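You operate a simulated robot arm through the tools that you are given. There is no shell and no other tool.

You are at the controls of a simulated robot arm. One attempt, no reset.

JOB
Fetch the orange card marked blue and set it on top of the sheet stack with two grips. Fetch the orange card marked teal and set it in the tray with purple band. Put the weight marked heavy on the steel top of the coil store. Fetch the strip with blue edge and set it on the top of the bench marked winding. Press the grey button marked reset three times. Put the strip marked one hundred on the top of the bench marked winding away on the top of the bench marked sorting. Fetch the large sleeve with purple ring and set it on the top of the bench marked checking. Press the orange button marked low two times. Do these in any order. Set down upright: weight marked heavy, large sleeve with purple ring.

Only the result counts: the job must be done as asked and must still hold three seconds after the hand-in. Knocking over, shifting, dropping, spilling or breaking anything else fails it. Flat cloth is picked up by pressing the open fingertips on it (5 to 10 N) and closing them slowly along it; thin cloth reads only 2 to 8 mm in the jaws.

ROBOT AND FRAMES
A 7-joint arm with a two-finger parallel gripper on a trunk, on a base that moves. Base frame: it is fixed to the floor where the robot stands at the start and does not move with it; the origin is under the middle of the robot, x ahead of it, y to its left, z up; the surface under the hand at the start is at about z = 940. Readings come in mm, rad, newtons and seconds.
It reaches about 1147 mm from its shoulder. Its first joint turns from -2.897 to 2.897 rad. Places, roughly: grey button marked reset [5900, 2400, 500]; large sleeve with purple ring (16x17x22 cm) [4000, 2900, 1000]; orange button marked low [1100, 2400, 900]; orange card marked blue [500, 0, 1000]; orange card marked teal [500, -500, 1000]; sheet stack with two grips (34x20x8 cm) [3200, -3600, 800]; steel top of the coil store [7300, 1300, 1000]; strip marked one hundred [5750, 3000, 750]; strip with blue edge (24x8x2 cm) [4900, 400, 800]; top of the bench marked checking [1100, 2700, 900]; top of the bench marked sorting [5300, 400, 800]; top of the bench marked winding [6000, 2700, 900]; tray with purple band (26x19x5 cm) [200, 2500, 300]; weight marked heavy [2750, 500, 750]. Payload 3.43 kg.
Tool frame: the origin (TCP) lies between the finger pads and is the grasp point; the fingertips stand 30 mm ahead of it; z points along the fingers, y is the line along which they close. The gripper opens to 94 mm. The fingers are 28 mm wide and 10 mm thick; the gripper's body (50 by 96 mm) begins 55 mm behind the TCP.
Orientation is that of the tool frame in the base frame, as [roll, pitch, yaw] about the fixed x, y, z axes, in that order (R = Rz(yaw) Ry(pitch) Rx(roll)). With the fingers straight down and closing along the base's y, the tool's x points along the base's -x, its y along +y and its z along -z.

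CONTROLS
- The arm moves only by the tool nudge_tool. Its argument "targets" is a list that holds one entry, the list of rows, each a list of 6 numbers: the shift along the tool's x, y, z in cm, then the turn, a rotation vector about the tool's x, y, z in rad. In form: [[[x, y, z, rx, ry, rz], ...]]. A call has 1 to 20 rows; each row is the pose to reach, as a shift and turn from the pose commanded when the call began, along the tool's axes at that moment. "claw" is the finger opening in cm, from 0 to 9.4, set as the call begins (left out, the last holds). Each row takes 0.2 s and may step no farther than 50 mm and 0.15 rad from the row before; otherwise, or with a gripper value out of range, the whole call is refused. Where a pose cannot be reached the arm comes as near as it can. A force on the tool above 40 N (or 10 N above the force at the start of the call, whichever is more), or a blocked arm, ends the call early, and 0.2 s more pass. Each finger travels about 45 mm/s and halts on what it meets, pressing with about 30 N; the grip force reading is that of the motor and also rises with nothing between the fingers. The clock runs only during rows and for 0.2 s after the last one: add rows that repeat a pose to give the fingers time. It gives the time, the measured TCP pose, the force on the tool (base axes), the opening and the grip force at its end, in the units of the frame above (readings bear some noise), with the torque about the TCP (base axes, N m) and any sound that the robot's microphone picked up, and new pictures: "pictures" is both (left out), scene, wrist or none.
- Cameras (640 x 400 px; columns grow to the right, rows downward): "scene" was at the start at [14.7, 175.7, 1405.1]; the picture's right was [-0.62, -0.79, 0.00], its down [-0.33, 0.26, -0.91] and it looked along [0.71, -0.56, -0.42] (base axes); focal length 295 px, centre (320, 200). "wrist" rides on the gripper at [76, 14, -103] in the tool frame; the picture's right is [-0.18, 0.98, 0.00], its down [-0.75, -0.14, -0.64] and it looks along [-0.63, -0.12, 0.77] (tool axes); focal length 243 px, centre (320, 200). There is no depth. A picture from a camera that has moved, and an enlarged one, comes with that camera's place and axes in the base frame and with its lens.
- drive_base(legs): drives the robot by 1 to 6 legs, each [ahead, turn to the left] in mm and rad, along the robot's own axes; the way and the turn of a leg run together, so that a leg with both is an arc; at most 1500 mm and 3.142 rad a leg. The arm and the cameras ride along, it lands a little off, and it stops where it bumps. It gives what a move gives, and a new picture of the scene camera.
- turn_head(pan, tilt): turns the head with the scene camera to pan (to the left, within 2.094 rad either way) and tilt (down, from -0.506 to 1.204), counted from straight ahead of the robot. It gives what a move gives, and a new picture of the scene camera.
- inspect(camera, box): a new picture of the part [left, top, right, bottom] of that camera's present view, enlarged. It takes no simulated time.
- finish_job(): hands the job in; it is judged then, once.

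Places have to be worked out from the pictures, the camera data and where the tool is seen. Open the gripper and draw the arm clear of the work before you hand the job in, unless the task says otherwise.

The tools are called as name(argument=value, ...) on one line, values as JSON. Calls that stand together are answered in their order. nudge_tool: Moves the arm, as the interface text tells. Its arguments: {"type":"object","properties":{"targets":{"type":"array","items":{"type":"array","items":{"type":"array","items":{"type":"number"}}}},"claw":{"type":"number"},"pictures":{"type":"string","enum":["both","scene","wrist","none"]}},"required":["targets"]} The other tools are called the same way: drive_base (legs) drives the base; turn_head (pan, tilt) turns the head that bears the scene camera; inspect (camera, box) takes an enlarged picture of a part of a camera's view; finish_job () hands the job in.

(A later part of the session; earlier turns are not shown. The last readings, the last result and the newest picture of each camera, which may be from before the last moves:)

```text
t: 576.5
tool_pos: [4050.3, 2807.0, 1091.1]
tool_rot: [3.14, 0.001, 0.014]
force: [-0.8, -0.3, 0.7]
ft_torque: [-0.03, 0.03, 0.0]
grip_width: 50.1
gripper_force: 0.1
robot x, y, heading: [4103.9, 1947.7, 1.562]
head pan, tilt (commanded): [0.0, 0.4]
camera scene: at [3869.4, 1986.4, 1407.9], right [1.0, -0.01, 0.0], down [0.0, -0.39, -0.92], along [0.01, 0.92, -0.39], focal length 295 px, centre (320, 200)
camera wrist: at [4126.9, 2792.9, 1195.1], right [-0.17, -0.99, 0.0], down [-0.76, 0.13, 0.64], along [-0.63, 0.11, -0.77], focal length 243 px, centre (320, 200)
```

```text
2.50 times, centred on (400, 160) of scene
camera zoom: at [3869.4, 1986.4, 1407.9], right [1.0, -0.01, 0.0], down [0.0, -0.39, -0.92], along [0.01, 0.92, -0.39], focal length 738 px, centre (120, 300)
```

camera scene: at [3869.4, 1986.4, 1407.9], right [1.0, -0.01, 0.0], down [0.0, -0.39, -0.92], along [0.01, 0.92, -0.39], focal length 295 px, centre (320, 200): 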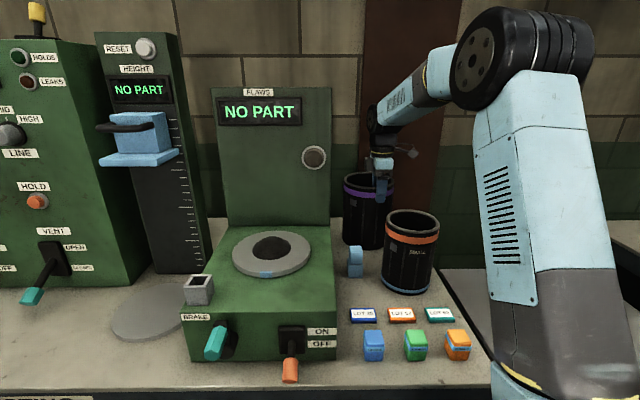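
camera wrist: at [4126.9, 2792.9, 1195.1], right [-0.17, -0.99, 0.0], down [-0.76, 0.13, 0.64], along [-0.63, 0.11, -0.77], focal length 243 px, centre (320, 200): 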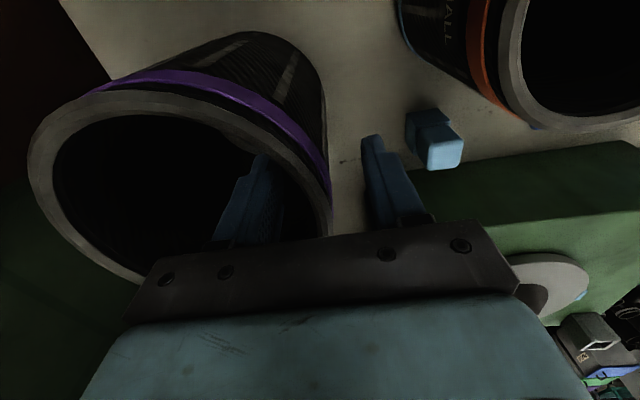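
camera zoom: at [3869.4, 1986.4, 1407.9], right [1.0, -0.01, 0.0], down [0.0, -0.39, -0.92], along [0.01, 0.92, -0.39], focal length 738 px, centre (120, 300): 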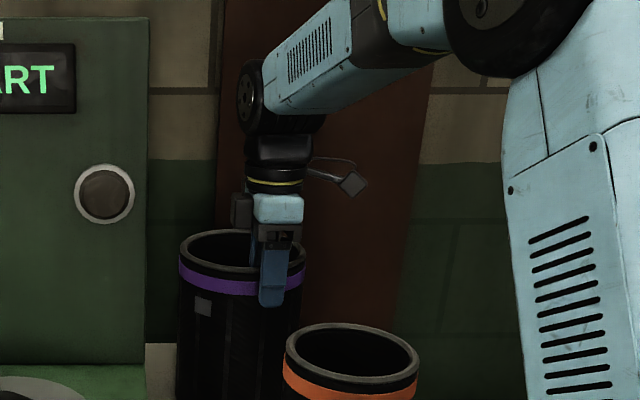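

One finger is inside, the other outside the wall. I go down another 2 cm, then close.

nudge_tool(targets=[[[0, 0.1, 0.8, 0, 0, 0], [0, 0.1, 1.5, 0, 0, 0], [0, 0.1, 2.2, 0, 0, 0], [0, 0.1, 2.2, 0, 0, 0]]], claw=5.0)

inspect(camera="scene", box=[330, 130, 450, 240])

```text
t: 577.5
tool_pos: [4049.2, 2804.8, 1069.4]
tool_rot: [3.139, 0.001, 0.014]
force: [-0.1, -0.1, -0.6]
ft_torque: [0.02, 0.02, 0.02]
grip_width: 50.2
gripper_force: 0.0
robot x, y, heading: [4099.4, 1948.4, 1.564]
head pan, tilt (commanded): [0.0, 0.4]
camera scene: at [3869.4, 1986.4, 1407.9], right [1.0, -0.01, 0.0], down [0.0, -0.39, -0.92], along [0.01, 0.92, -0.39], focal length 295 px, centre (320, 200)
camera wrist: at [4126.6, 2791.4, 1172.7], right [-0.17, -0.99, 0.0], down [-0.75, 0.13, 0.64], along [-0.63, 0.11, -0.77], focal length 243 px, centre (320, 200)
```

scene: 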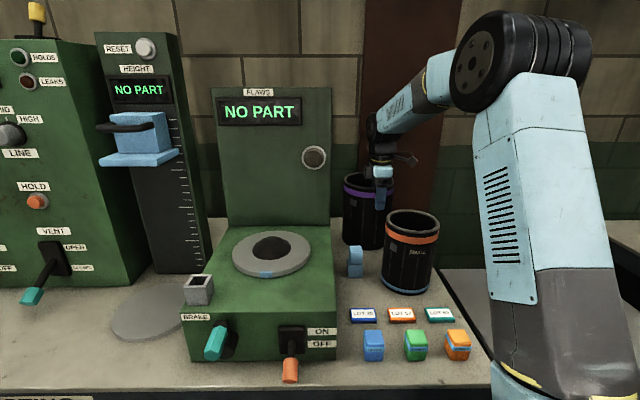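
wrist: 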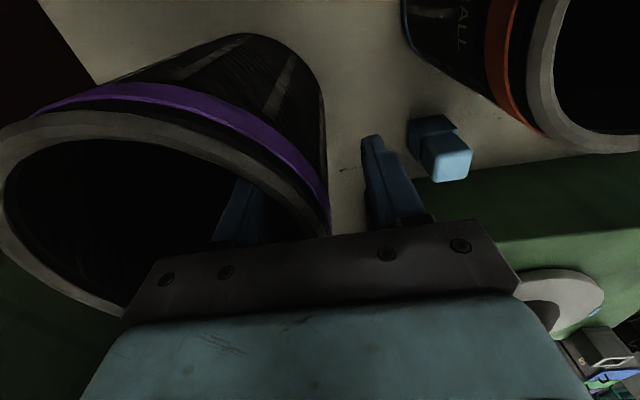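

```text
3.64 times, centred on (390, 185) of scene
camera zoom: at [3869.4, 1986.4, 1407.9], right [1.0, -0.01, 0.0], down [0.0, -0.39, -0.92], along [0.01, 0.92, -0.39], focal length 1073 px, centre (66, 254)
```

zoom: 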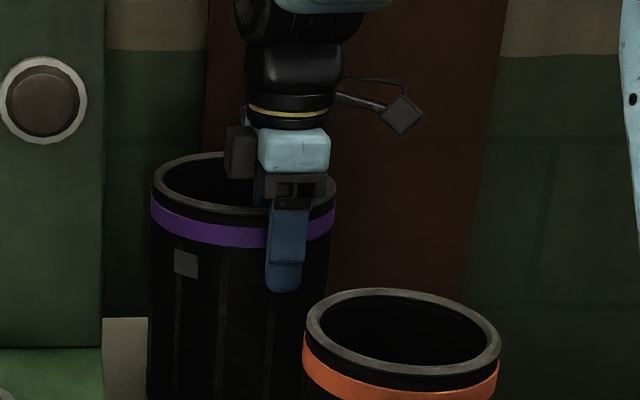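

The scene view suggests the sleeve's axis is a bit left of the hand (x about 4038). I shift the hand 10 mm left so the fingers close square on the wall, then close gently.

nudge_tool(targets=[[[-0.5, 0, 0, 0, 0, 0], [-1, 0, 0, 0, 0, 0], [-1, 0, 0, 0, 0, 0]]], claw=5.0, pictures="none")

nudge_tool(targets=[[[0, 0, 0, 0, 0, 0], [0, 0, 0, 0, 0, 0], [0, 0, 0, 0, 0, 0], [0, 0, 0, 0, 0, 0], [0, 0, 0, 0, 0, 0]]], claw=0)

inspect(camera="scene", box=[330, 130, 450, 260])

```text
t: 578.3
tool_pos: [4038.8, 2803.7, 1070.7]
tool_rot: [3.141, 0.002, 0.014]
force: [0.0, 0.6, -0.4]
ft_torque: [-0.01, -0.03, 0.02]
grip_width: 49.8
gripper_force: 0.1
robot x, y, heading: [4099.5, 1952.6, 1.562]
head pan, tilt (commanded): [0.0, 0.4]
```

```text
t: 579.5
tool_pos: [4040.4, 2803.3, 1070.2]
tool_rot: [3.141, 0.002, 0.013]
force: [-1.0, 8.2, 1.0]
ft_torque: [0.86, 0.16, 0.11]
grip_width: 14.0
gripper_force: 30.6
robot x, y, heading: [4103.6, 1949.1, 1.561]
head pan, tilt (commanded): [0.0, 0.4]
camera scene: at [3869.4, 1986.8, 1407.9], right [1.0, -0.01, 0.0], down [0.0, -0.39, -0.92], along [0.01, 0.92, -0.39], focal length 295 px, centre (320, 200)
camera wrist: at [4116.2, 2791.9, 1172.7], right [-0.17, -0.99, 0.0], down [-0.75, 0.13, 0.64], along [-0.63, 0.11, -0.77], focal length 243 px, centre (320, 200)
```

scene: 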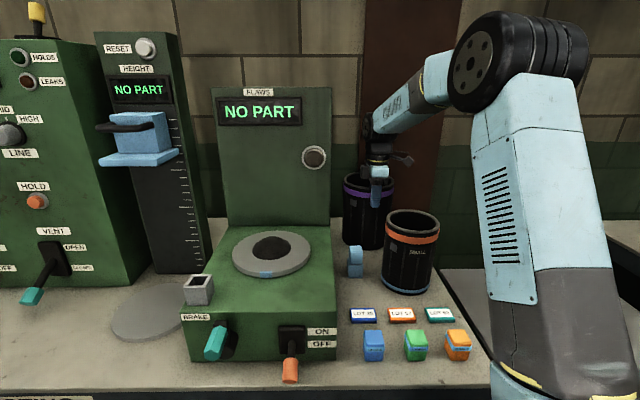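
wrist: 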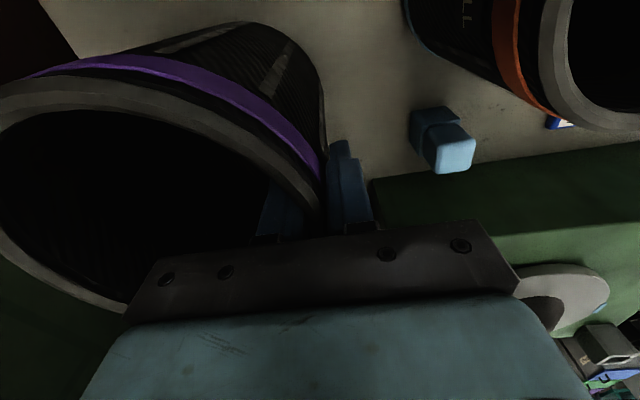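

```text
3.08 times, centred on (390, 195) of scene
camera zoom: at [3869.4, 1986.8, 1407.9], right [1.0, -0.01, 0.0], down [0.0, -0.39, -0.92], along [0.01, 0.92, -0.39], focal length 908 px, centre (105, 215)
```

zoom: 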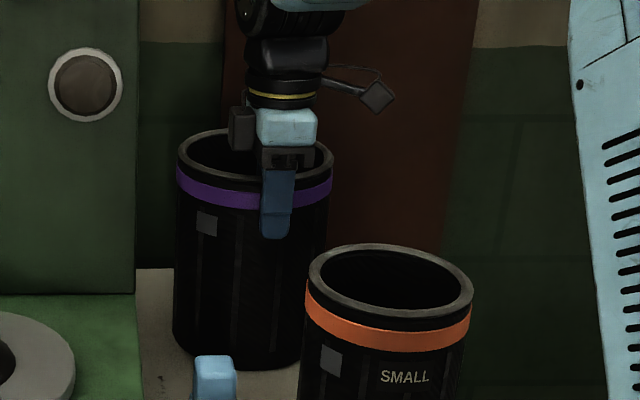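

Closed on a 14 mm wall. I lift a centimetre slowly to test the hold.

nudge_tool(targets=[[[0, 0, -0.2, 0, 0, 0], [0, 0, -0.5, 0, 0, 0], [0, 0, -0.9, 0, 0, 0], [0, 0, -1.4, 0, 0, 0], [0, 0, -2, 0, 0, 0], [0, 0, -2, 0, 0, 0]]])

inspect(camera="scene", box=[330, 130, 450, 260])

```text
t: 580.9
tool_pos: [4040.5, 2804.9, 1089.1]
tool_rot: [3.141, 0.0, 0.013]
force: [-0.6, 0.0, -8.9]
ft_torque: [-0.68, -0.06, 0.03]
grip_width: 14.2
gripper_force: 29.9
robot x, y, heading: [4102.2, 1952.1, 1.563]
head pan, tilt (commanded): [0.0, 0.4]
camera scene: at [3869.4, 1986.9, 1407.9], right [1.0, -0.01, 0.0], down [0.0, -0.39, -0.92], along [0.01, 0.92, -0.39], focal length 295 px, centre (320, 200)
camera wrist: at [4116.7, 2792.3, 1192.3], right [-0.17, -0.99, 0.0], down [-0.76, 0.13, 0.64], along [-0.63, 0.11, -0.77], focal length 243 px, centre (320, 200)
```

scene: 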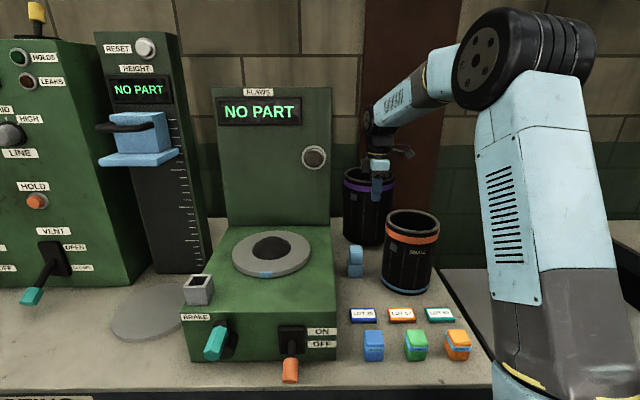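
wrist: 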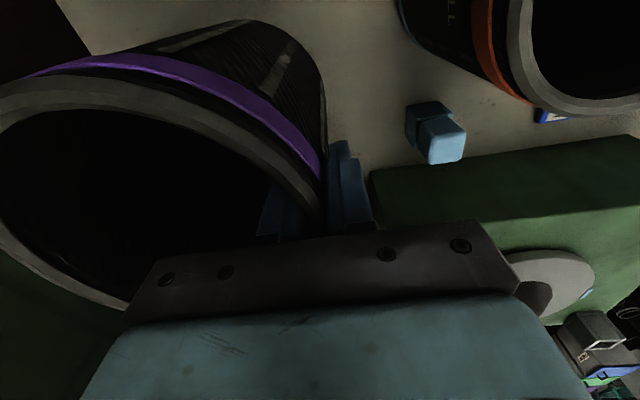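

```text
3.08 times, centred on (390, 195) of scene
camera zoom: at [3869.4, 1986.9, 1407.9], right [1.0, -0.01, 0.0], down [0.0, -0.39, -0.92], along [0.01, 0.92, -0.39], focal length 908 px, centre (105, 215)
```

zoom: 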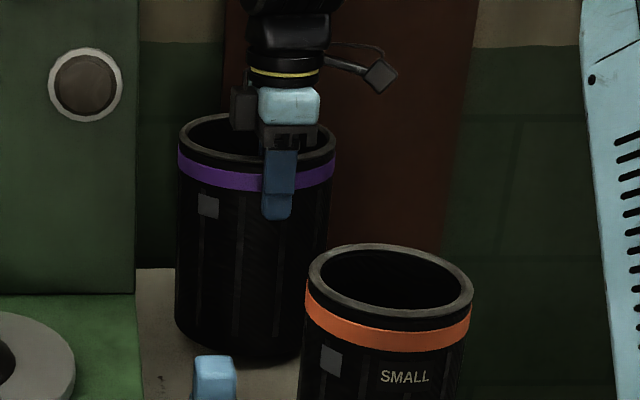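

The sleeve hangs upright, 8.9 N, firm at 14 mm. I lift it slowly to clear the small sleeve in front.

nudge_tool(targets=[[[0, 0, -0.6, 0, 0, 0], [0, 0, -1.6, 0, 0, 0], [0, 0, -2.8, 0, 0, 0], [0, 0, -4.1, 0, 0, 0], [0, 0, -5.4, 0, 0, 0], [0, 0, -6.7, 0, 0, 0], [0, 0, -8, 0, 0, 0], [0, 0, -9.3, 0, 0, 0], [0, 0, -10.6, 0, 0, 0], [0, 0, -11.9, 0, 0, 0], [0, 0, -13.2, 0, 0, 0], [0, 0, -14.5, 0, 0, 0], [0, 0, -15.8, 0, 0, 0], [0, 0, -17.1, 0, 0, 0], [0, 0, -18.4, 0, 0, 0], [0, 0, -19.7, 0, 0, 0], [0, 0, -20.8, 0, 0, 0], [0, 0, -21.6, 0, 0, 0], [0, 0, -22, 0, 0, 0], [0, 0, -22, 0, 0, 0]]])

inspect(camera="scene", box=[300, 60, 480, 260])

```text
t: 585.1
tool_pos: [4040.7, 2805.2, 1309.1]
tool_rot: [3.139, 0.0, 0.014]
force: [0.1, 0.2, -9.1]
ft_torque: [-0.67, -0.07, -0.01]
grip_width: 14.0
gripper_force: 30.2
robot x, y, heading: [4102.4, 1950.1, 1.562]
head pan, tilt (commanded): [0.0, 0.4]
camera scene: at [3869.4, 1986.9, 1407.9], right [1.0, -0.01, 0.0], down [0.0, -0.39, -0.92], along [0.01, 0.92, -0.39], focal length 295 px, centre (320, 200)
camera wrist: at [4116.8, 2792.5, 1412.6], right [-0.17, -0.99, 0.0], down [-0.75, 0.13, 0.64], along [-0.63, 0.11, -0.77], focal length 243 px, centre (320, 200)
```

scene: 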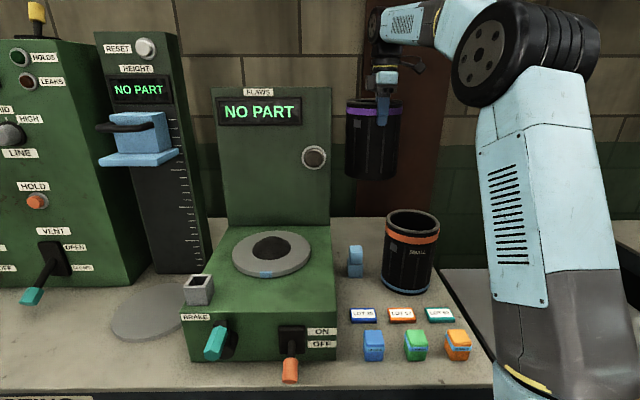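
wrist: 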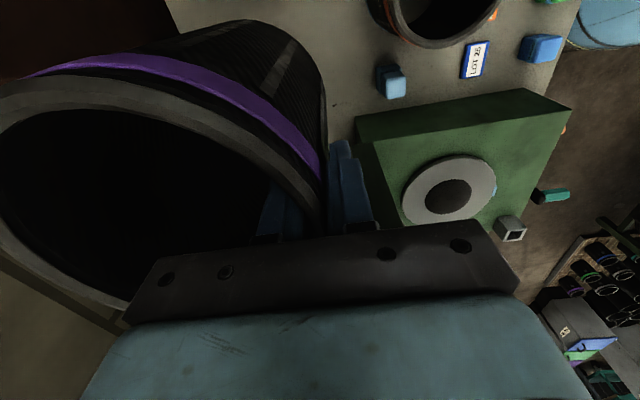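

```text
2.00 times, centred on (390, 160) of scene
camera zoom: at [3869.4, 1986.9, 1407.9], right [1.0, -0.01, 0.0], down [0.0, -0.39, -0.92], along [0.01, 0.92, -0.39], focal length 590 px, centre (180, 280)
```

zoom: 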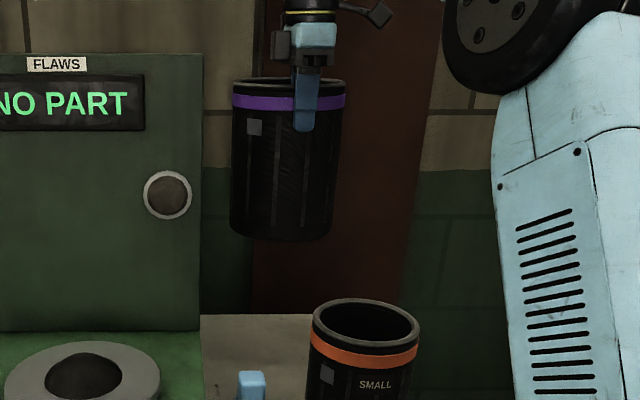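

The sleeve is clear above the small one. I shift it 5 cm right, away from the FLAWS panel, and draw it back over the bench slowly.

nudge_tool(targets=[[[1, 0, 0, 0, 0, 0], [2.5, 0, 0, 0, 0, 0], [4, 0.3, 0, 0, 0, 0], [5, 1.3, 0, 0, 0, 0], [5, 3, 0, 0, 0, 0], [5, 5.2, 0, 0, 0, 0], [5, 7.6, 0, 0, 0, 0], [5, 10, 0, 0, 0, 0], [5, 12.4, 0, 0, 0, 0], [5, 14.8, 0, 0, 0, 0], [5, 17.2, 0, 0, 0, 0], [5, 19.6, 0, 0, 0, 0], [5, 22, 0, 0, 0, 0], [5, 24.4, 0, 0, 0, 0], [5, 26.8, 0, 0, 0, 0], [5, 29.2, 0, 0, 0, 0], [5, 31.4, 0, 0, 0, 0], [5, 33.2, 0, 0, 0, 0], [5, 34.5, 0, 0, 0, 0], [5, 34.5, 0, 0, 0, 0]]])

```text
t: 589.3
tool_pos: [4094.3, 2460.9, 1310.7]
tool_rot: [3.139, 0.001, 0.014]
force: [0.8, -0.8, -10.2]
ft_torque: [-0.68, -0.03, 0.01]
grip_width: 13.9
gripper_force: 29.9
robot x, y, heading: [4099.1, 1950.5, 1.562]
head pan, tilt (commanded): [0.0, 0.4]
camera scene: at [3869.4, 1986.2, 1407.9], right [1.0, -0.01, 0.0], down [0.0, -0.39, -0.92], along [0.01, 0.92, -0.39], focal length 295 px, centre (320, 200)
camera wrist: at [4171.3, 2447.1, 1412.9], right [-0.17, -0.99, 0.0], down [-0.75, 0.13, 0.64], along [-0.63, 0.11, -0.77], focal length 243 px, centre (320, 200)
```

scene: 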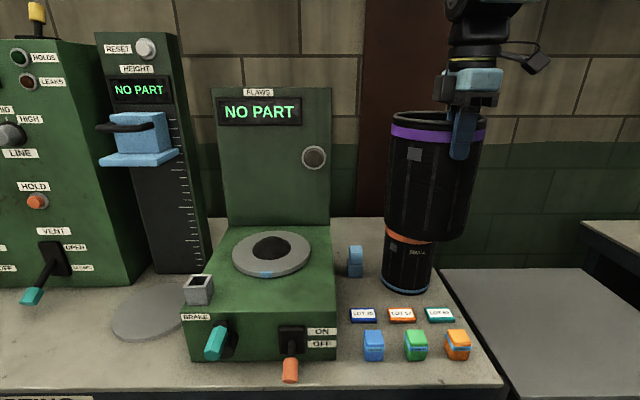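
wrist: 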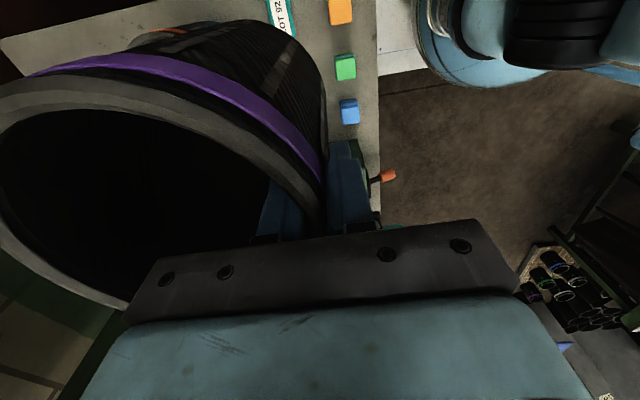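

The sleeve rides well. I back away from the testing bench and carry it west toward the checking bench.

drive_base(legs=[[-370, 0]])

drive_base(legs=[[0, 0.52]])

drive_base(legs=[[0, 0.53]])

drive_base(legs=[[0, 0.53]])

```text
t: 591.7
tool_pos: [4089.7, 2087.6, 1310.2]
tool_rot: [3.14, 0.0, 0.018]
force: [-0.3, 0.6, -9.4]
ft_torque: [-0.71, -0.05, 0.04]
grip_width: 13.9
gripper_force: 30.3
robot x, y, heading: [4096.8, 1576.0, 1.566]
head pan, tilt (commanded): [0.0, 0.4]
camera scene: at [3866.4, 1613.1, 1407.9], right [1.0, -0.01, 0.0], down [0.0, -0.39, -0.92], along [0.0, 0.92, -0.39], focal length 295 px, centre (320, 200)
```

scene: 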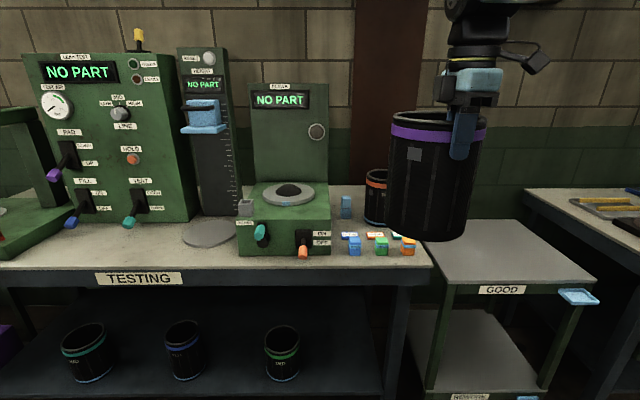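

```text
t: 593.8
tool_pos: [3838.3, 2013.6, 1310.6]
tool_rot: [3.14, 0.0, 0.537]
force: [-0.4, 0.0, -9.4]
ft_torque: [-0.54, -0.4, 0.0]
grip_width: 14.1
gripper_force: 29.9
robot x, y, heading: [4128.1, 1591.1, 2.087]
head pan, tilt (commanded): [0.0, 0.4]
camera scene: at [3907.5, 1504.9, 1407.9], right [0.87, 0.5, 0.0], down [0.19, -0.34, -0.92], along [-0.46, 0.8, -0.39], focal length 295 px, centre (320, 200)
```

scene: 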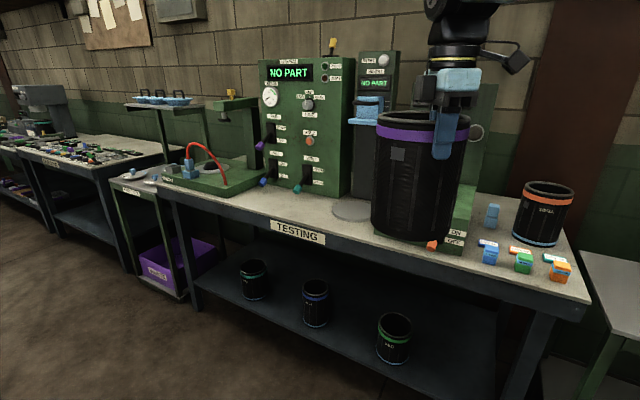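

```text
t: 595.8
tool_pos: [3661.3, 1807.4, 1310.6]
tool_rot: [3.14, 0.002, 1.069]
force: [-0.1, -0.7, -10.0]
ft_torque: [-0.28, -0.65, 0.0]
grip_width: 13.8
gripper_force: 30.2
robot x, y, heading: [4145.4, 1615.8, 2.622]
head pan, tilt (commanded): [0.0, 0.4]
camera scene: at [3996.2, 1432.6, 1407.9], right [0.5, 0.87, 0.0], down [0.34, -0.19, -0.92], along [-0.8, 0.46, -0.39], focal length 295 px, centre (320, 200)
```

scene: 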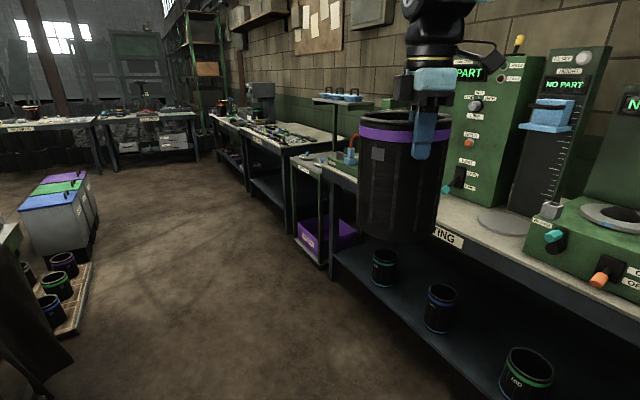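

```text
t: 597.9
tool_pos: [3631.3, 1537.7, 1310.9]
tool_rot: [3.141, 0.001, 1.603]
force: [-0.2, 1.2, -9.2]
ft_torque: [0.03, -0.68, 0.02]
grip_width: 13.6
gripper_force: 30.1
robot x, y, heading: [4142.7, 1655.8, -3.139]
head pan, tilt (commanded): [0.0, 0.4]
camera scene: at [4109.1, 1417.5, 1407.9], right [-0.01, 1.0, 0.0], down [0.39, 0.0, -0.92], along [-0.92, -0.01, -0.39], focal length 295 px, centre (320, 200)
```

scene: 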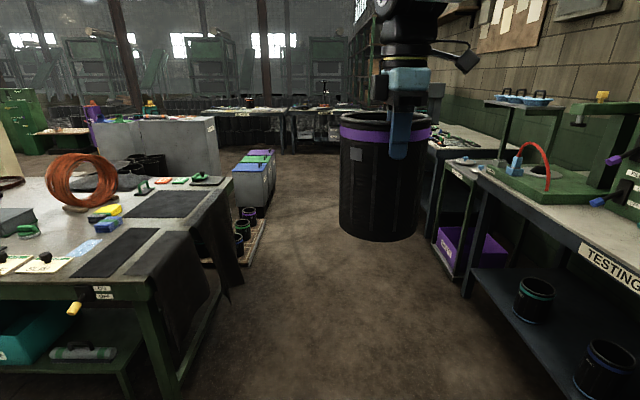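

I drive west along the aisle to the checking bench.

drive_base(legs=[[1500, 0], [1500, 0], [80, 0]])

drive_base(legs=[[0, -0.53]])

drive_base(legs=[[0, -0.53]])

drive_base(legs=[[0, -0.52]])

```text
t: 613.2
tool_pos: [562.3, 1527.1, 1311.4]
tool_rot: [3.14, 0.001, 1.598]
force: [0.4, -0.1, -9.7]
ft_torque: [0.05, -0.69, -0.02]
grip_width: 13.5
gripper_force: 30.1
robot x, y, heading: [1073.4, 1633.7, 3.143]
head pan, tilt (commanded): [0.0, 0.4]
camera scene: at [1041.4, 1403.9, 1407.9], right [0.0, 1.0, 0.0], down [0.39, 0.0, -0.92], along [-0.92, 0.0, -0.39], focal length 295 px, centre (320, 200)
```

scene: 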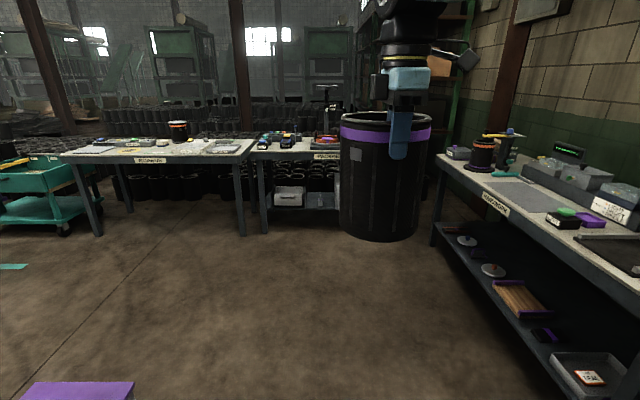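

```text
t: 615.2
tool_pos: [578.5, 1798.5, 1312.2]
tool_rot: [3.14, 0.001, 1.07]
force: [0.6, 0.3, -8.9]
ft_torque: [-0.28, -0.61, 0.01]
grip_width: 13.3
gripper_force: 29.9
robot x, y, heading: [1056.3, 1606.6, 2.607]
head pan, tilt (commanded): [0.0, 0.4]
camera scene: at [912.0, 1425.2, 1407.9], right [0.51, 0.86, 0.0], down [0.34, -0.2, -0.92], along [-0.79, 0.47, -0.39], focal length 295 px, centre (320, 200)
```

scene: 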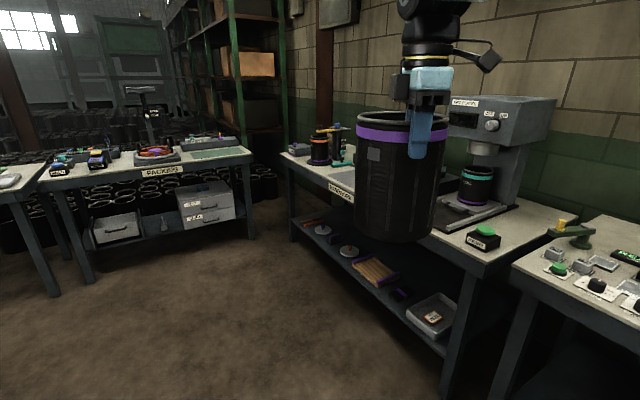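

```text
t: 617.3
tool_pos: [738.5, 2016.7, 1313.7]
tool_rot: [3.14, -0.001, 0.543]
force: [-0.7, -0.2, -9.6]
ft_torque: [-0.55, -0.38, 0.0]
grip_width: 13.7
gripper_force: 30.1
robot x, y, heading: [1029.0, 1595.2, 2.083]
head pan, tilt (commanded): [0.0, 0.4]
camera scene: at [810.9, 1510.4, 1407.9], right [0.87, 0.49, 0.0], down [0.19, -0.34, -0.92], along [-0.45, 0.8, -0.39], focal length 295 px, centre (320, 200)
```

scene: 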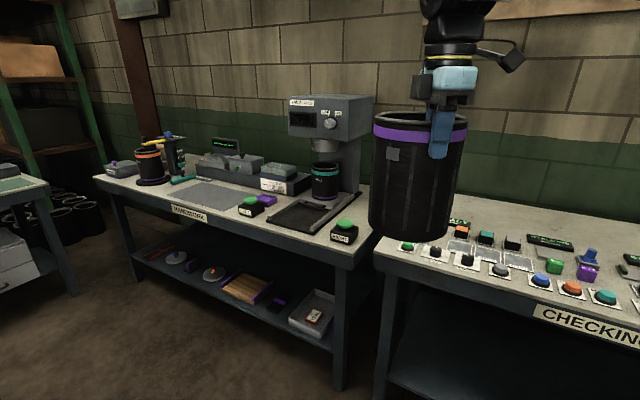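

```text
t: 619.3
tool_pos: [988.9, 2106.9, 1313.5]
tool_rot: [3.138, 0.0, 0.017]
force: [0.4, -1.2, -10.0]
ft_torque: [-0.69, -0.08, 0.01]
grip_width: 13.7
gripper_force: 30.3
robot x, y, heading: [998.7, 1597.5, 1.565]
head pan, tilt (commanded): [0.0, 0.4]
camera scene: at [765.2, 1632.5, 1407.9], right [1.0, -0.01, 0.0], down [0.0, -0.39, -0.92], along [0.0, 0.92, -0.39], focal length 295 px, centre (320, 200)
```

scene: 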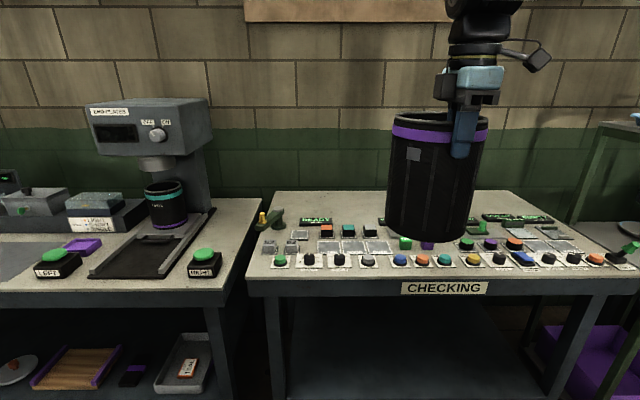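

The back half of the checking bench behind the displays (y about 2740 to 3050) is free. I drive forward and move the sleeve over it slowly.

drive_base(legs=[[340, 0]])

turn_head(pan=-0.1, tilt=0.5)

nudge_tool(targets=[[[0, -1, 0, 0, 0, 0], [0, -2.5, 0, 0, 0, 0], [0, -4.5, 0, 0, 0, 0], [0, -6.7, 0, 0, 0, 0], [0, -8.9, 0, 0, 0, 0], [0, -11.1, 0, 0, 0, 0], [0, -13.3, 0, 0, 0, 0], [0, -15.5, 0, 0, 0, 0], [0, -17.7, 0, 0, 0, 0], [0, -19.9, 0, 0, 0, 0], [0, -22.1, 0, 0, 0, 0], [0, -24.3, 0, 0, 0, 0], [0, -26.5, 0, 0, 0, 0], [0, -28.7, 0, 0, 0, 0], [0, -30.9, 0, 0, 0, 0], [0, -33, 0, 0, 0, 0], [0, -34.8, 0, 0, 0, 0], [0, -36, 0, 0, 0, 0], [0, -36.5, 0, 0, 0, 0], [0, -36.5, 0, 0, 0, 0]]])

```text
t: 621.6
tool_pos: [992.8, 2445.9, 1313.9]
tool_rot: [3.138, 0.002, 0.015]
force: [-0.3, -0.4, -8.7]
ft_torque: [-0.68, -0.03, -0.01]
grip_width: 13.7
gripper_force: 29.7
robot x, y, heading: [1001.9, 1938.6, 1.563]
head pan, tilt (commanded): [0.0, 0.4]
camera scene: at [767.2, 1973.7, 1407.9], right [1.0, -0.01, 0.0], down [0.0, -0.39, -0.92], along [0.01, 0.92, -0.39], focal length 295 px, centre (320, 200)
```

scene: 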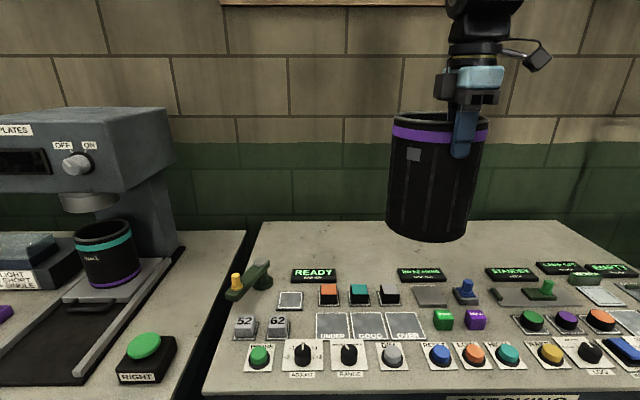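

```text
t: 622.2
tool_pos: [992.6, 2445.7, 1312.8]
tool_rot: [3.139, 0.001, 0.015]
force: [0.6, 0.1, -10.0]
ft_torque: [-0.68, -0.07, -0.02]
grip_width: 13.7
gripper_force: 29.5
robot x, y, heading: [1001.4, 1937.5, 1.56]
head pan, tilt (commanded): [-0.099, 0.499]
camera scene: at [776.2, 1971.6, 1398.8], right [0.99, -0.11, 0.0], down [-0.05, -0.48, -0.88], along [0.09, 0.87, -0.48], focal length 295 px, centre (320, 200)
```

scene: 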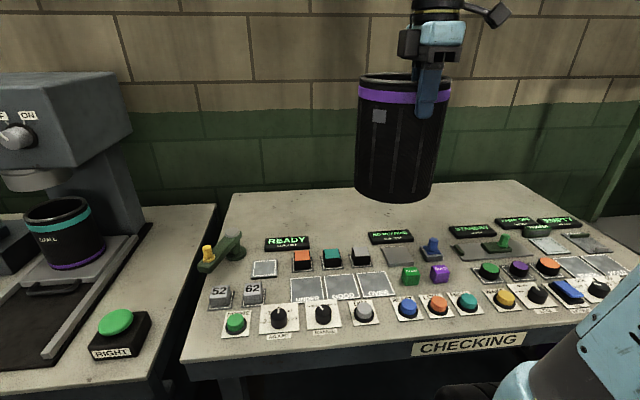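

```text
t: 626.4
tool_pos: [986.5, 2812.3, 1312.8]
tool_rot: [3.138, 0.001, 0.014]
force: [0.3, 0.7, -8.9]
ft_torque: [-0.71, -0.08, 0.0]
grip_width: 13.4
gripper_force: 29.5
robot x, y, heading: [1003.4, 1938.0, 1.559]
head pan, tilt (commanded): [-0.099, 0.499]
camera scene: at [776.2, 1972.3, 1398.8], right [0.99, -0.11, 0.0], down [-0.05, -0.48, -0.88], along [0.09, 0.87, -0.48], focal length 295 px, centre (320, 200)
camera wrist: at [1063.1, 2799.8, 1414.6], right [-0.17, -0.99, 0.0], down [-0.76, 0.13, 0.64], along [-0.63, 0.11, -0.77], focal length 243 px, centre (320, 200)
```

scene: 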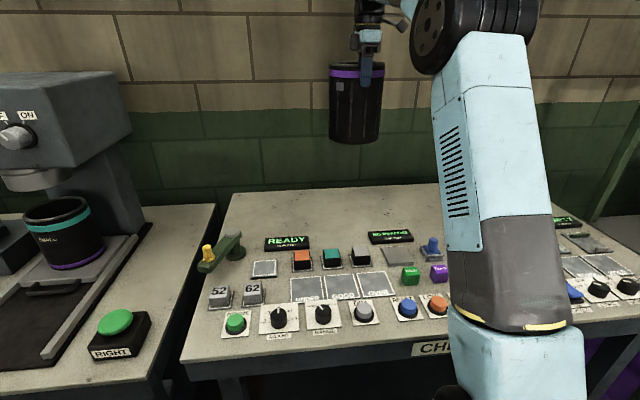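
wrist: 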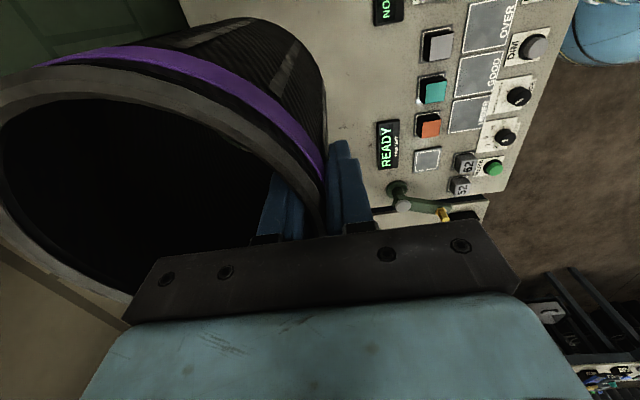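

The sleeve is over the free rear strip, its centre at about [987, 2887]. I lower it steadily.

nudge_tool(targets=[[[0, 0, 0.7, 0, 0, 0], [0, 0, 1.8, 0, 0, 0], [0, 0, 3.2, 0, 0, 0], [0, 0, 4.7, 0, 0, 0], [0, 0, 6.2, 0, 0, 0], [0, 0, 7.7, 0, 0, 0], [0, 0, 9.2, 0, 0, 0], [0, 0, 10.7, 0, 0, 0], [0, 0, 12.2, 0, 0, 0], [0, 0, 13.7, 0, 0, 0], [0, 0, 15.2, 0, 0, 0], [0, 0, 16.7, 0, 0, 0], [0, 0, 18.2, 0, 0, 0], [0, 0, 19.6, 0, 0, 0], [0, 0, 20.8, 0, 0, 0], [0, 0, 21.6, 0, 0, 0], [0, 0, 22, 0, 0, 0], [0, 0, 22, 0, 0, 0]]])

inspect(camera="scene", box=[280, 80, 460, 260])

```text
t: 630.2
tool_pos: [986.0, 2810.3, 1091.7]
tool_rot: [3.137, 0.0, 0.014]
force: [0.3, -0.6, -8.6]
ft_torque: [-0.66, -0.05, 0.02]
grip_width: 13.7
gripper_force: 30.4
robot x, y, heading: [1000.2, 1936.5, 1.559]
head pan, tilt (commanded): [-0.099, 0.499]
camera scene: at [776.2, 1972.3, 1398.8], right [0.99, -0.11, 0.0], down [-0.05, -0.48, -0.88], along [0.09, 0.87, -0.48], focal length 295 px, centre (320, 200)
camera wrist: at [1063.5, 2798.8, 1194.5], right [-0.17, -0.99, 0.0], down [-0.76, 0.13, 0.64], along [-0.63, 0.11, -0.77], focal length 243 px, centre (320, 200)
```

scene: 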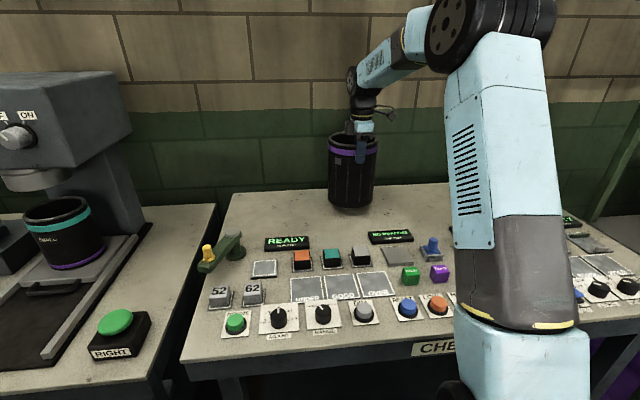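
wrist: 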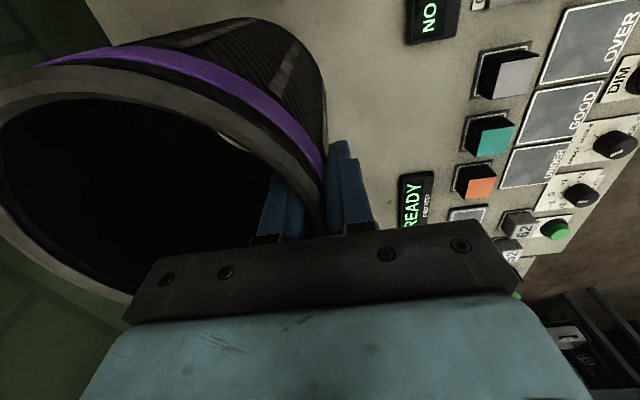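

```text
2.22 times, centred on (370, 170) of scene
camera zoom: at [776.2, 1972.3, 1398.8], right [0.99, -0.11, 0.0], down [-0.05, -0.48, -0.88], along [0.09, 0.87, -0.48], focal length 656 px, centre (209, 267)
```

zoom: 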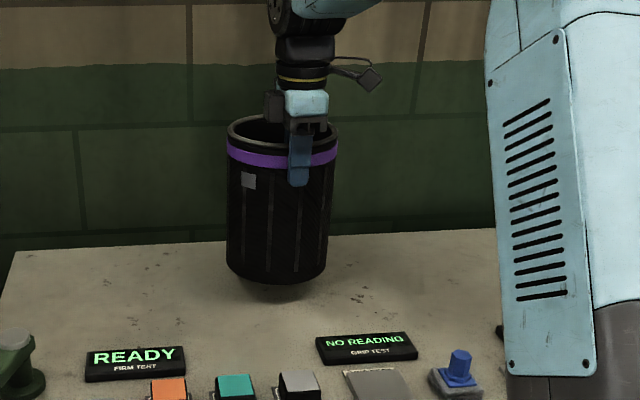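

It hovers a few centimetres above the clear rear strip. I lower in small steps, watching for the weight to come off.

nudge_tool(targets=[[[0, 0, 0.5, 0, 0, 0], [0, 0, 1, 0, 0, 0], [0, 0, 1.5, 0, 0, 0], [0, 0, 2, 0, 0, 0], [0, 0, 2, 0, 0, 0]]], pictures="none")

nudge_tool(targets=[[[0, 0, 0.3, 0, 0, 0], [0, 0, 0.6, 0, 0, 0], [0, 0, 0.9, 0, 0, 0], [0, 0, 0.9, 0, 0, 0]]], pictures="none")

```text
t: 631.4
tool_pos: [985.6, 2811.8, 1072.0]
tool_rot: [3.138, 0.002, 0.014]
force: [0.1, 0.4, -9.6]
ft_torque: [-0.69, -0.07, 0.01]
grip_width: 13.8
gripper_force: 30.1
robot x, y, heading: [1000.3, 1934.6, 1.565]
head pan, tilt (commanded): [-0.099, 0.499]
```

```text
t: 632.4
tool_pos: [987.2, 2810.9, 1063.2]
tool_rot: [3.137, 0.0, 0.015]
force: [-0.7, -0.5, -9.0]
ft_torque: [-0.66, -0.05, -0.01]
grip_width: 13.5
gripper_force: 29.9
robot x, y, heading: [998.8, 1939.1, 1.562]
head pan, tilt (commanded): [-0.099, 0.499]
```

Still hanging free. I continue down in 3 mm steps.

nudge_tool(targets=[[[0, 0, 0.3, 0, 0, 0], [0, 0, 0.6, 0, 0, 0], [0, 0, 0.6, 0, 0, 0]]], pictures="none")

nudge_tool(targets=[[[0, 0, 0.3, 0, 0, 0], [0, 0, 0.6, 0, 0, 0], [0, 0, 0.6, 0, 0, 0]]], pictures="scene")

inspect(camera="scene", box=[300, 110, 430, 230])

```text
t: 633.2
tool_pos: [986.9, 2810.1, 1058.5]
tool_rot: [3.136, -0.001, 0.015]
force: [-0.4, -0.5, -9.7]
ft_torque: [-0.7, -0.03, 0.04]
grip_width: 13.4
gripper_force: 29.9
robot x, y, heading: [1000.0, 1937.9, 1.563]
head pan, tilt (commanded): [-0.099, 0.499]
```

```text
t: 634.0
tool_pos: [987.0, 2810.5, 1053.8]
tool_rot: [3.141, 0.001, 0.014]
force: [1.2, -11.7, 14.8]
ft_torque: [0.32, -0.41, -0.06]
grip_width: 13.6
gripper_force: 29.9
robot x, y, heading: [998.4, 1938.4, 1.561]
head pan, tilt (commanded): [-0.099, 0.499]
camera scene: at [776.3, 1970.2, 1398.8], right [0.99, -0.11, 0.0], down [-0.05, -0.48, -0.88], along [0.09, 0.87, -0.48], focal length 295 px, centre (320, 200)
```

scene: 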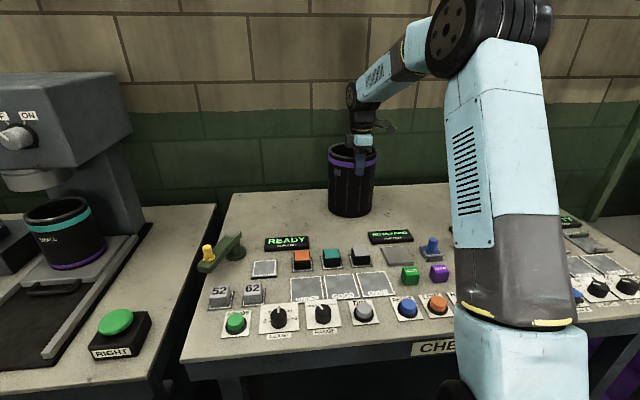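

```text
3.33 times, centred on (365, 170) of scene
camera zoom: at [776.3, 1970.2, 1398.8], right [0.99, -0.11, 0.0], down [-0.05, -0.48, -0.88], along [0.09, 0.87, -0.48], focal length 983 px, centre (170, 300)
```

zoom: 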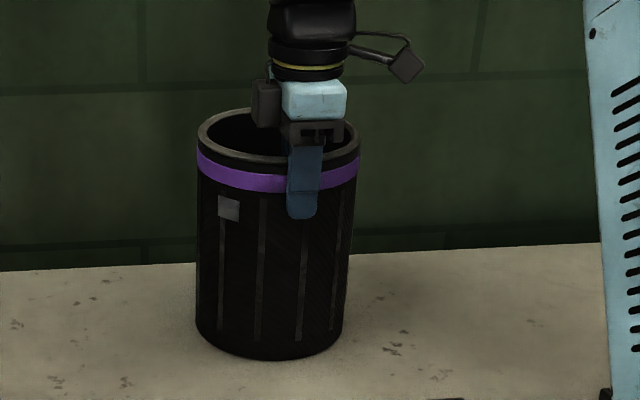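

The base touches (weight off, about 24 N down). I ease up a millimetre and open the fingers slowly to let it stand.

nudge_tool(targets=[[[0, 0, -0.1, 0, 0, 0], [0, 0, -0.15, 0, 0, 0], [0, 0, -0.15, 0, 0, 0]]], pictures="none")

nudge_tool(targets=[[[0, 0, 0, 0, 0, 0], [0, 0, 0, 0, 0, 0], [0, 0, 0, 0, 0, 0]]], claw=2.4, pictures="none")

nudge_tool(targets=[[[0, 0, 0, 0, 0, 0], [0, 0, 0, 0, 0, 0], [0, 0, 0, 0, 0, 0], [0, 0, 0, 0, 0, 0]]], claw=5.0)

inspect(camera="scene", box=[300, 110, 430, 230])

```text
t: 634.8
tool_pos: [987.1, 2810.6, 1054.5]
tool_rot: [3.14, 0.001, 0.014]
force: [0.5, -10.5, 10.0]
ft_torque: [0.17, -0.2, -0.06]
grip_width: 13.8
gripper_force: 30.4
robot x, y, heading: [997.3, 1940.3, 1.563]
head pan, tilt (commanded): [-0.099, 0.499]
```

```text
t: 635.6
tool_pos: [986.4, 2811.5, 1052.0]
tool_rot: [3.137, 0.0, 0.014]
force: [0.5, 0.1, 0.4]
ft_torque: [0.02, -0.02, 0.0]
grip_width: 24.1
gripper_force: 0.1
robot x, y, heading: [999.5, 1937.2, 1.564]
head pan, tilt (commanded): [-0.099, 0.499]
```

```text
t: 636.6
tool_pos: [987.4, 2811.1, 1053.9]
tool_rot: [3.137, -0.001, 0.015]
force: [-0.2, 0.0, -0.3]
ft_torque: [0.01, 0.03, -0.03]
grip_width: 50.2
gripper_force: 0.1
robot x, y, heading: [1000.5, 1938.6, 1.564]
head pan, tilt (commanded): [-0.099, 0.499]
camera scene: at [776.3, 1971.7, 1398.8], right [0.99, -0.11, 0.0], down [-0.05, -0.48, -0.88], along [0.09, 0.87, -0.48], focal length 295 px, centre (320, 200)
camera wrist: at [1063.7, 2798.3, 1156.2], right [-0.17, -0.99, 0.0], down [-0.76, 0.13, 0.64], along [-0.63, 0.11, -0.77], focal length 243 px, centre (320, 200)
```

scene: 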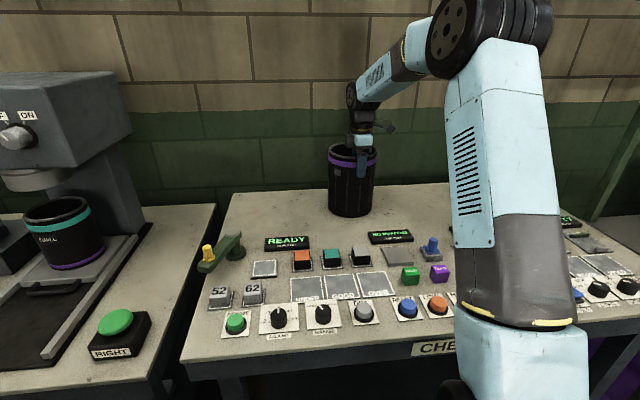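
wrist: 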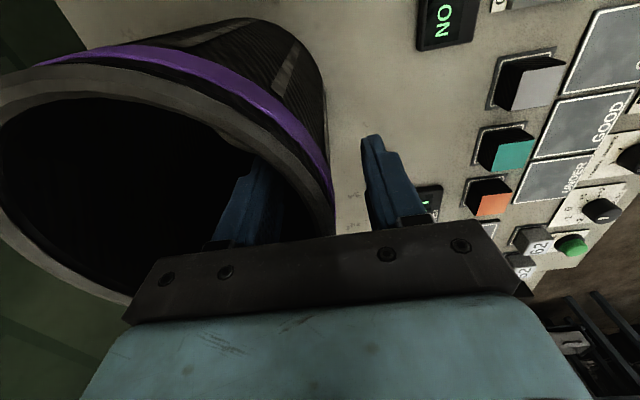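

```text
3.33 times, centred on (365, 170) of scene
camera zoom: at [776.3, 1971.7, 1398.8], right [0.99, -0.11, 0.0], down [-0.05, -0.48, -0.88], along [0.09, 0.87, -0.48], focal length 983 px, centre (170, 300)
```

zoom: 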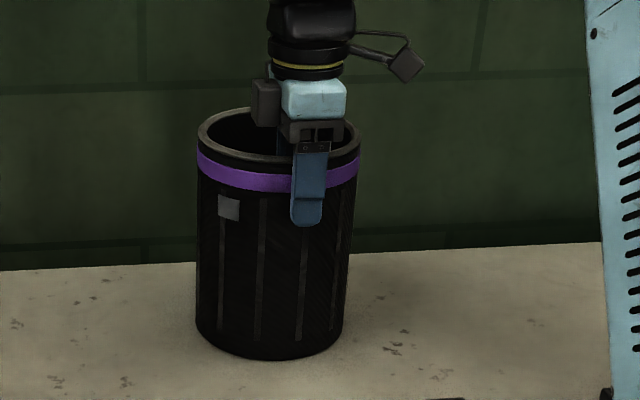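

The sleeve stands upright on the checking bench. I lift the fingers straight out of it and draw the arm clear.

nudge_tool(targets=[[[0, 0, -1, 0, 0, 0], [0, 0, -3, 0, 0, 0], [0, 0, -5.5, 0, 0, 0], [0, 0, -8, 0, 0, 0], [0, 0, -11, 0, 0, 0], [0, 0, -14, 0, 0, 0], [0, 0, -17, 0, 0, 0], [0, 0, -20, 0, 0, 0], [0, 4, -21, 0, 0, 0], [0, 8.5, -21, 0, 0, 0], [0, 13, -21, 0, 0, 0], [0, 17.5, -21, 0, 0, 0], [0, 22, -21, 0, 0, 0], [0, 26.5, -21, 0, 0, 0], [0, 31, -21, 0, 0, 0], [0, 35, -21, 0, 0, 0], [0, 38, -21, 0, 0, 0], [0, 38, -21, 0, 0, 0]]], claw=5.0)

inspect(camera="scene", box=[200, 100, 520, 300])

```text
t: 640.4
tool_pos: [994.3, 2431.6, 1263.5]
tool_rot: [3.14, 0.001, 0.013]
force: [0.1, -0.5, -0.1]
ft_torque: [0.02, -0.01, -0.01]
grip_width: 49.9
gripper_force: 0.0
robot x, y, heading: [998.8, 1934.8, 1.563]
head pan, tilt (commanded): [-0.099, 0.499]
camera scene: at [776.2, 1971.1, 1398.8], right [0.99, -0.11, 0.0], down [-0.05, -0.48, -0.88], along [0.09, 0.87, -0.48], focal length 295 px, centre (320, 200)
camera wrist: at [1070.1, 2417.9, 1367.0], right [-0.17, -0.99, 0.0], down [-0.75, 0.13, 0.64], along [-0.63, 0.11, -0.77], focal length 243 px, centre (320, 200)
```

scene: 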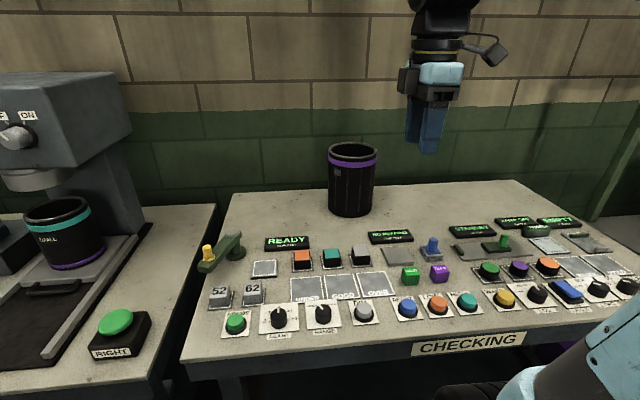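
wrist: 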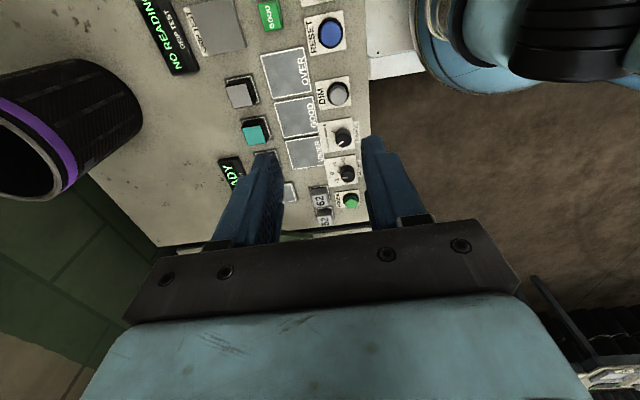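

```text
2.00 times, centred on (360, 200) of scene
camera zoom: at [776.2, 1971.1, 1398.8], right [0.99, -0.11, 0.0], down [-0.05, -0.48, -0.88], along [0.09, 0.87, -0.48], focal length 590 px, centre (240, 200)
```

zoom: 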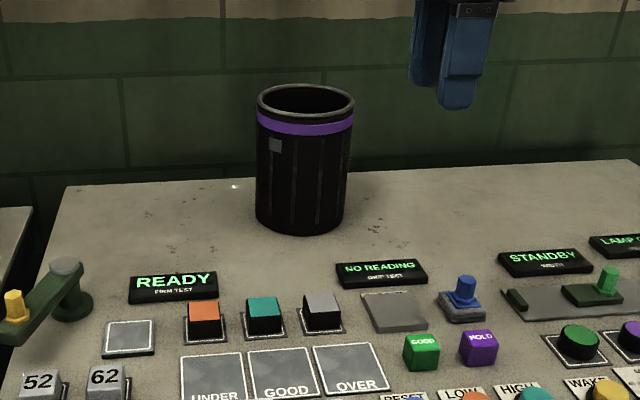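

All items are placed. Before handing in, I check the tray with the TEAL card again from this side, to confirm its purple band.

turn_head(pan=0.75, tilt=0.85)

inspect(camera="scene", box=[260, 100, 420, 240])

```text
t: 641.6
tool_pos: [991.3, 2430.7, 1264.3]
tool_rot: [3.137, 0.001, 0.014]
force: [0.4, -0.2, 0.2]
ft_torque: [0.02, -0.02, -0.01]
grip_width: 49.7
gripper_force: 0.0
robot x, y, heading: [1001.2, 1938.8, 1.565]
head pan, tilt (commanded): [0.75, 0.85]
camera scene: at [713.7, 1938.4, 1368.8], right [0.74, 0.68, 0.0], down [0.51, -0.55, -0.66], along [-0.45, 0.49, -0.75], focal length 295 px, centre (320, 200)
```

scene: 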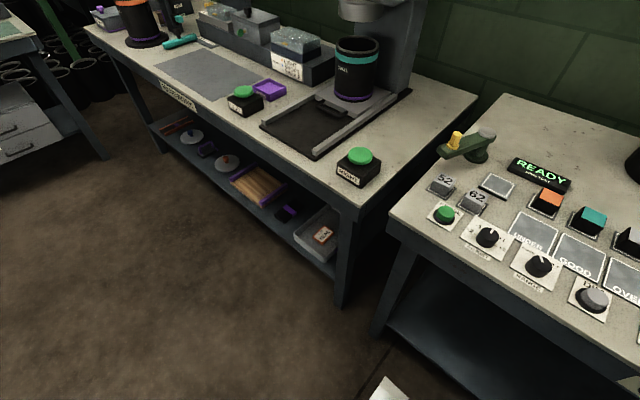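

```text
2.86 times, centred on (340, 170) of scene
camera zoom: at [713.7, 1938.4, 1368.8], right [0.74, 0.68, 0.0], down [0.51, -0.55, -0.66], along [-0.45, 0.49, -0.75], focal length 843 px, centre (263, 286)
```

zoom: 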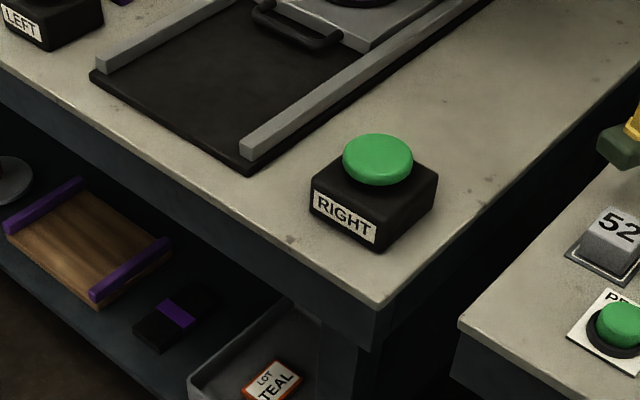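

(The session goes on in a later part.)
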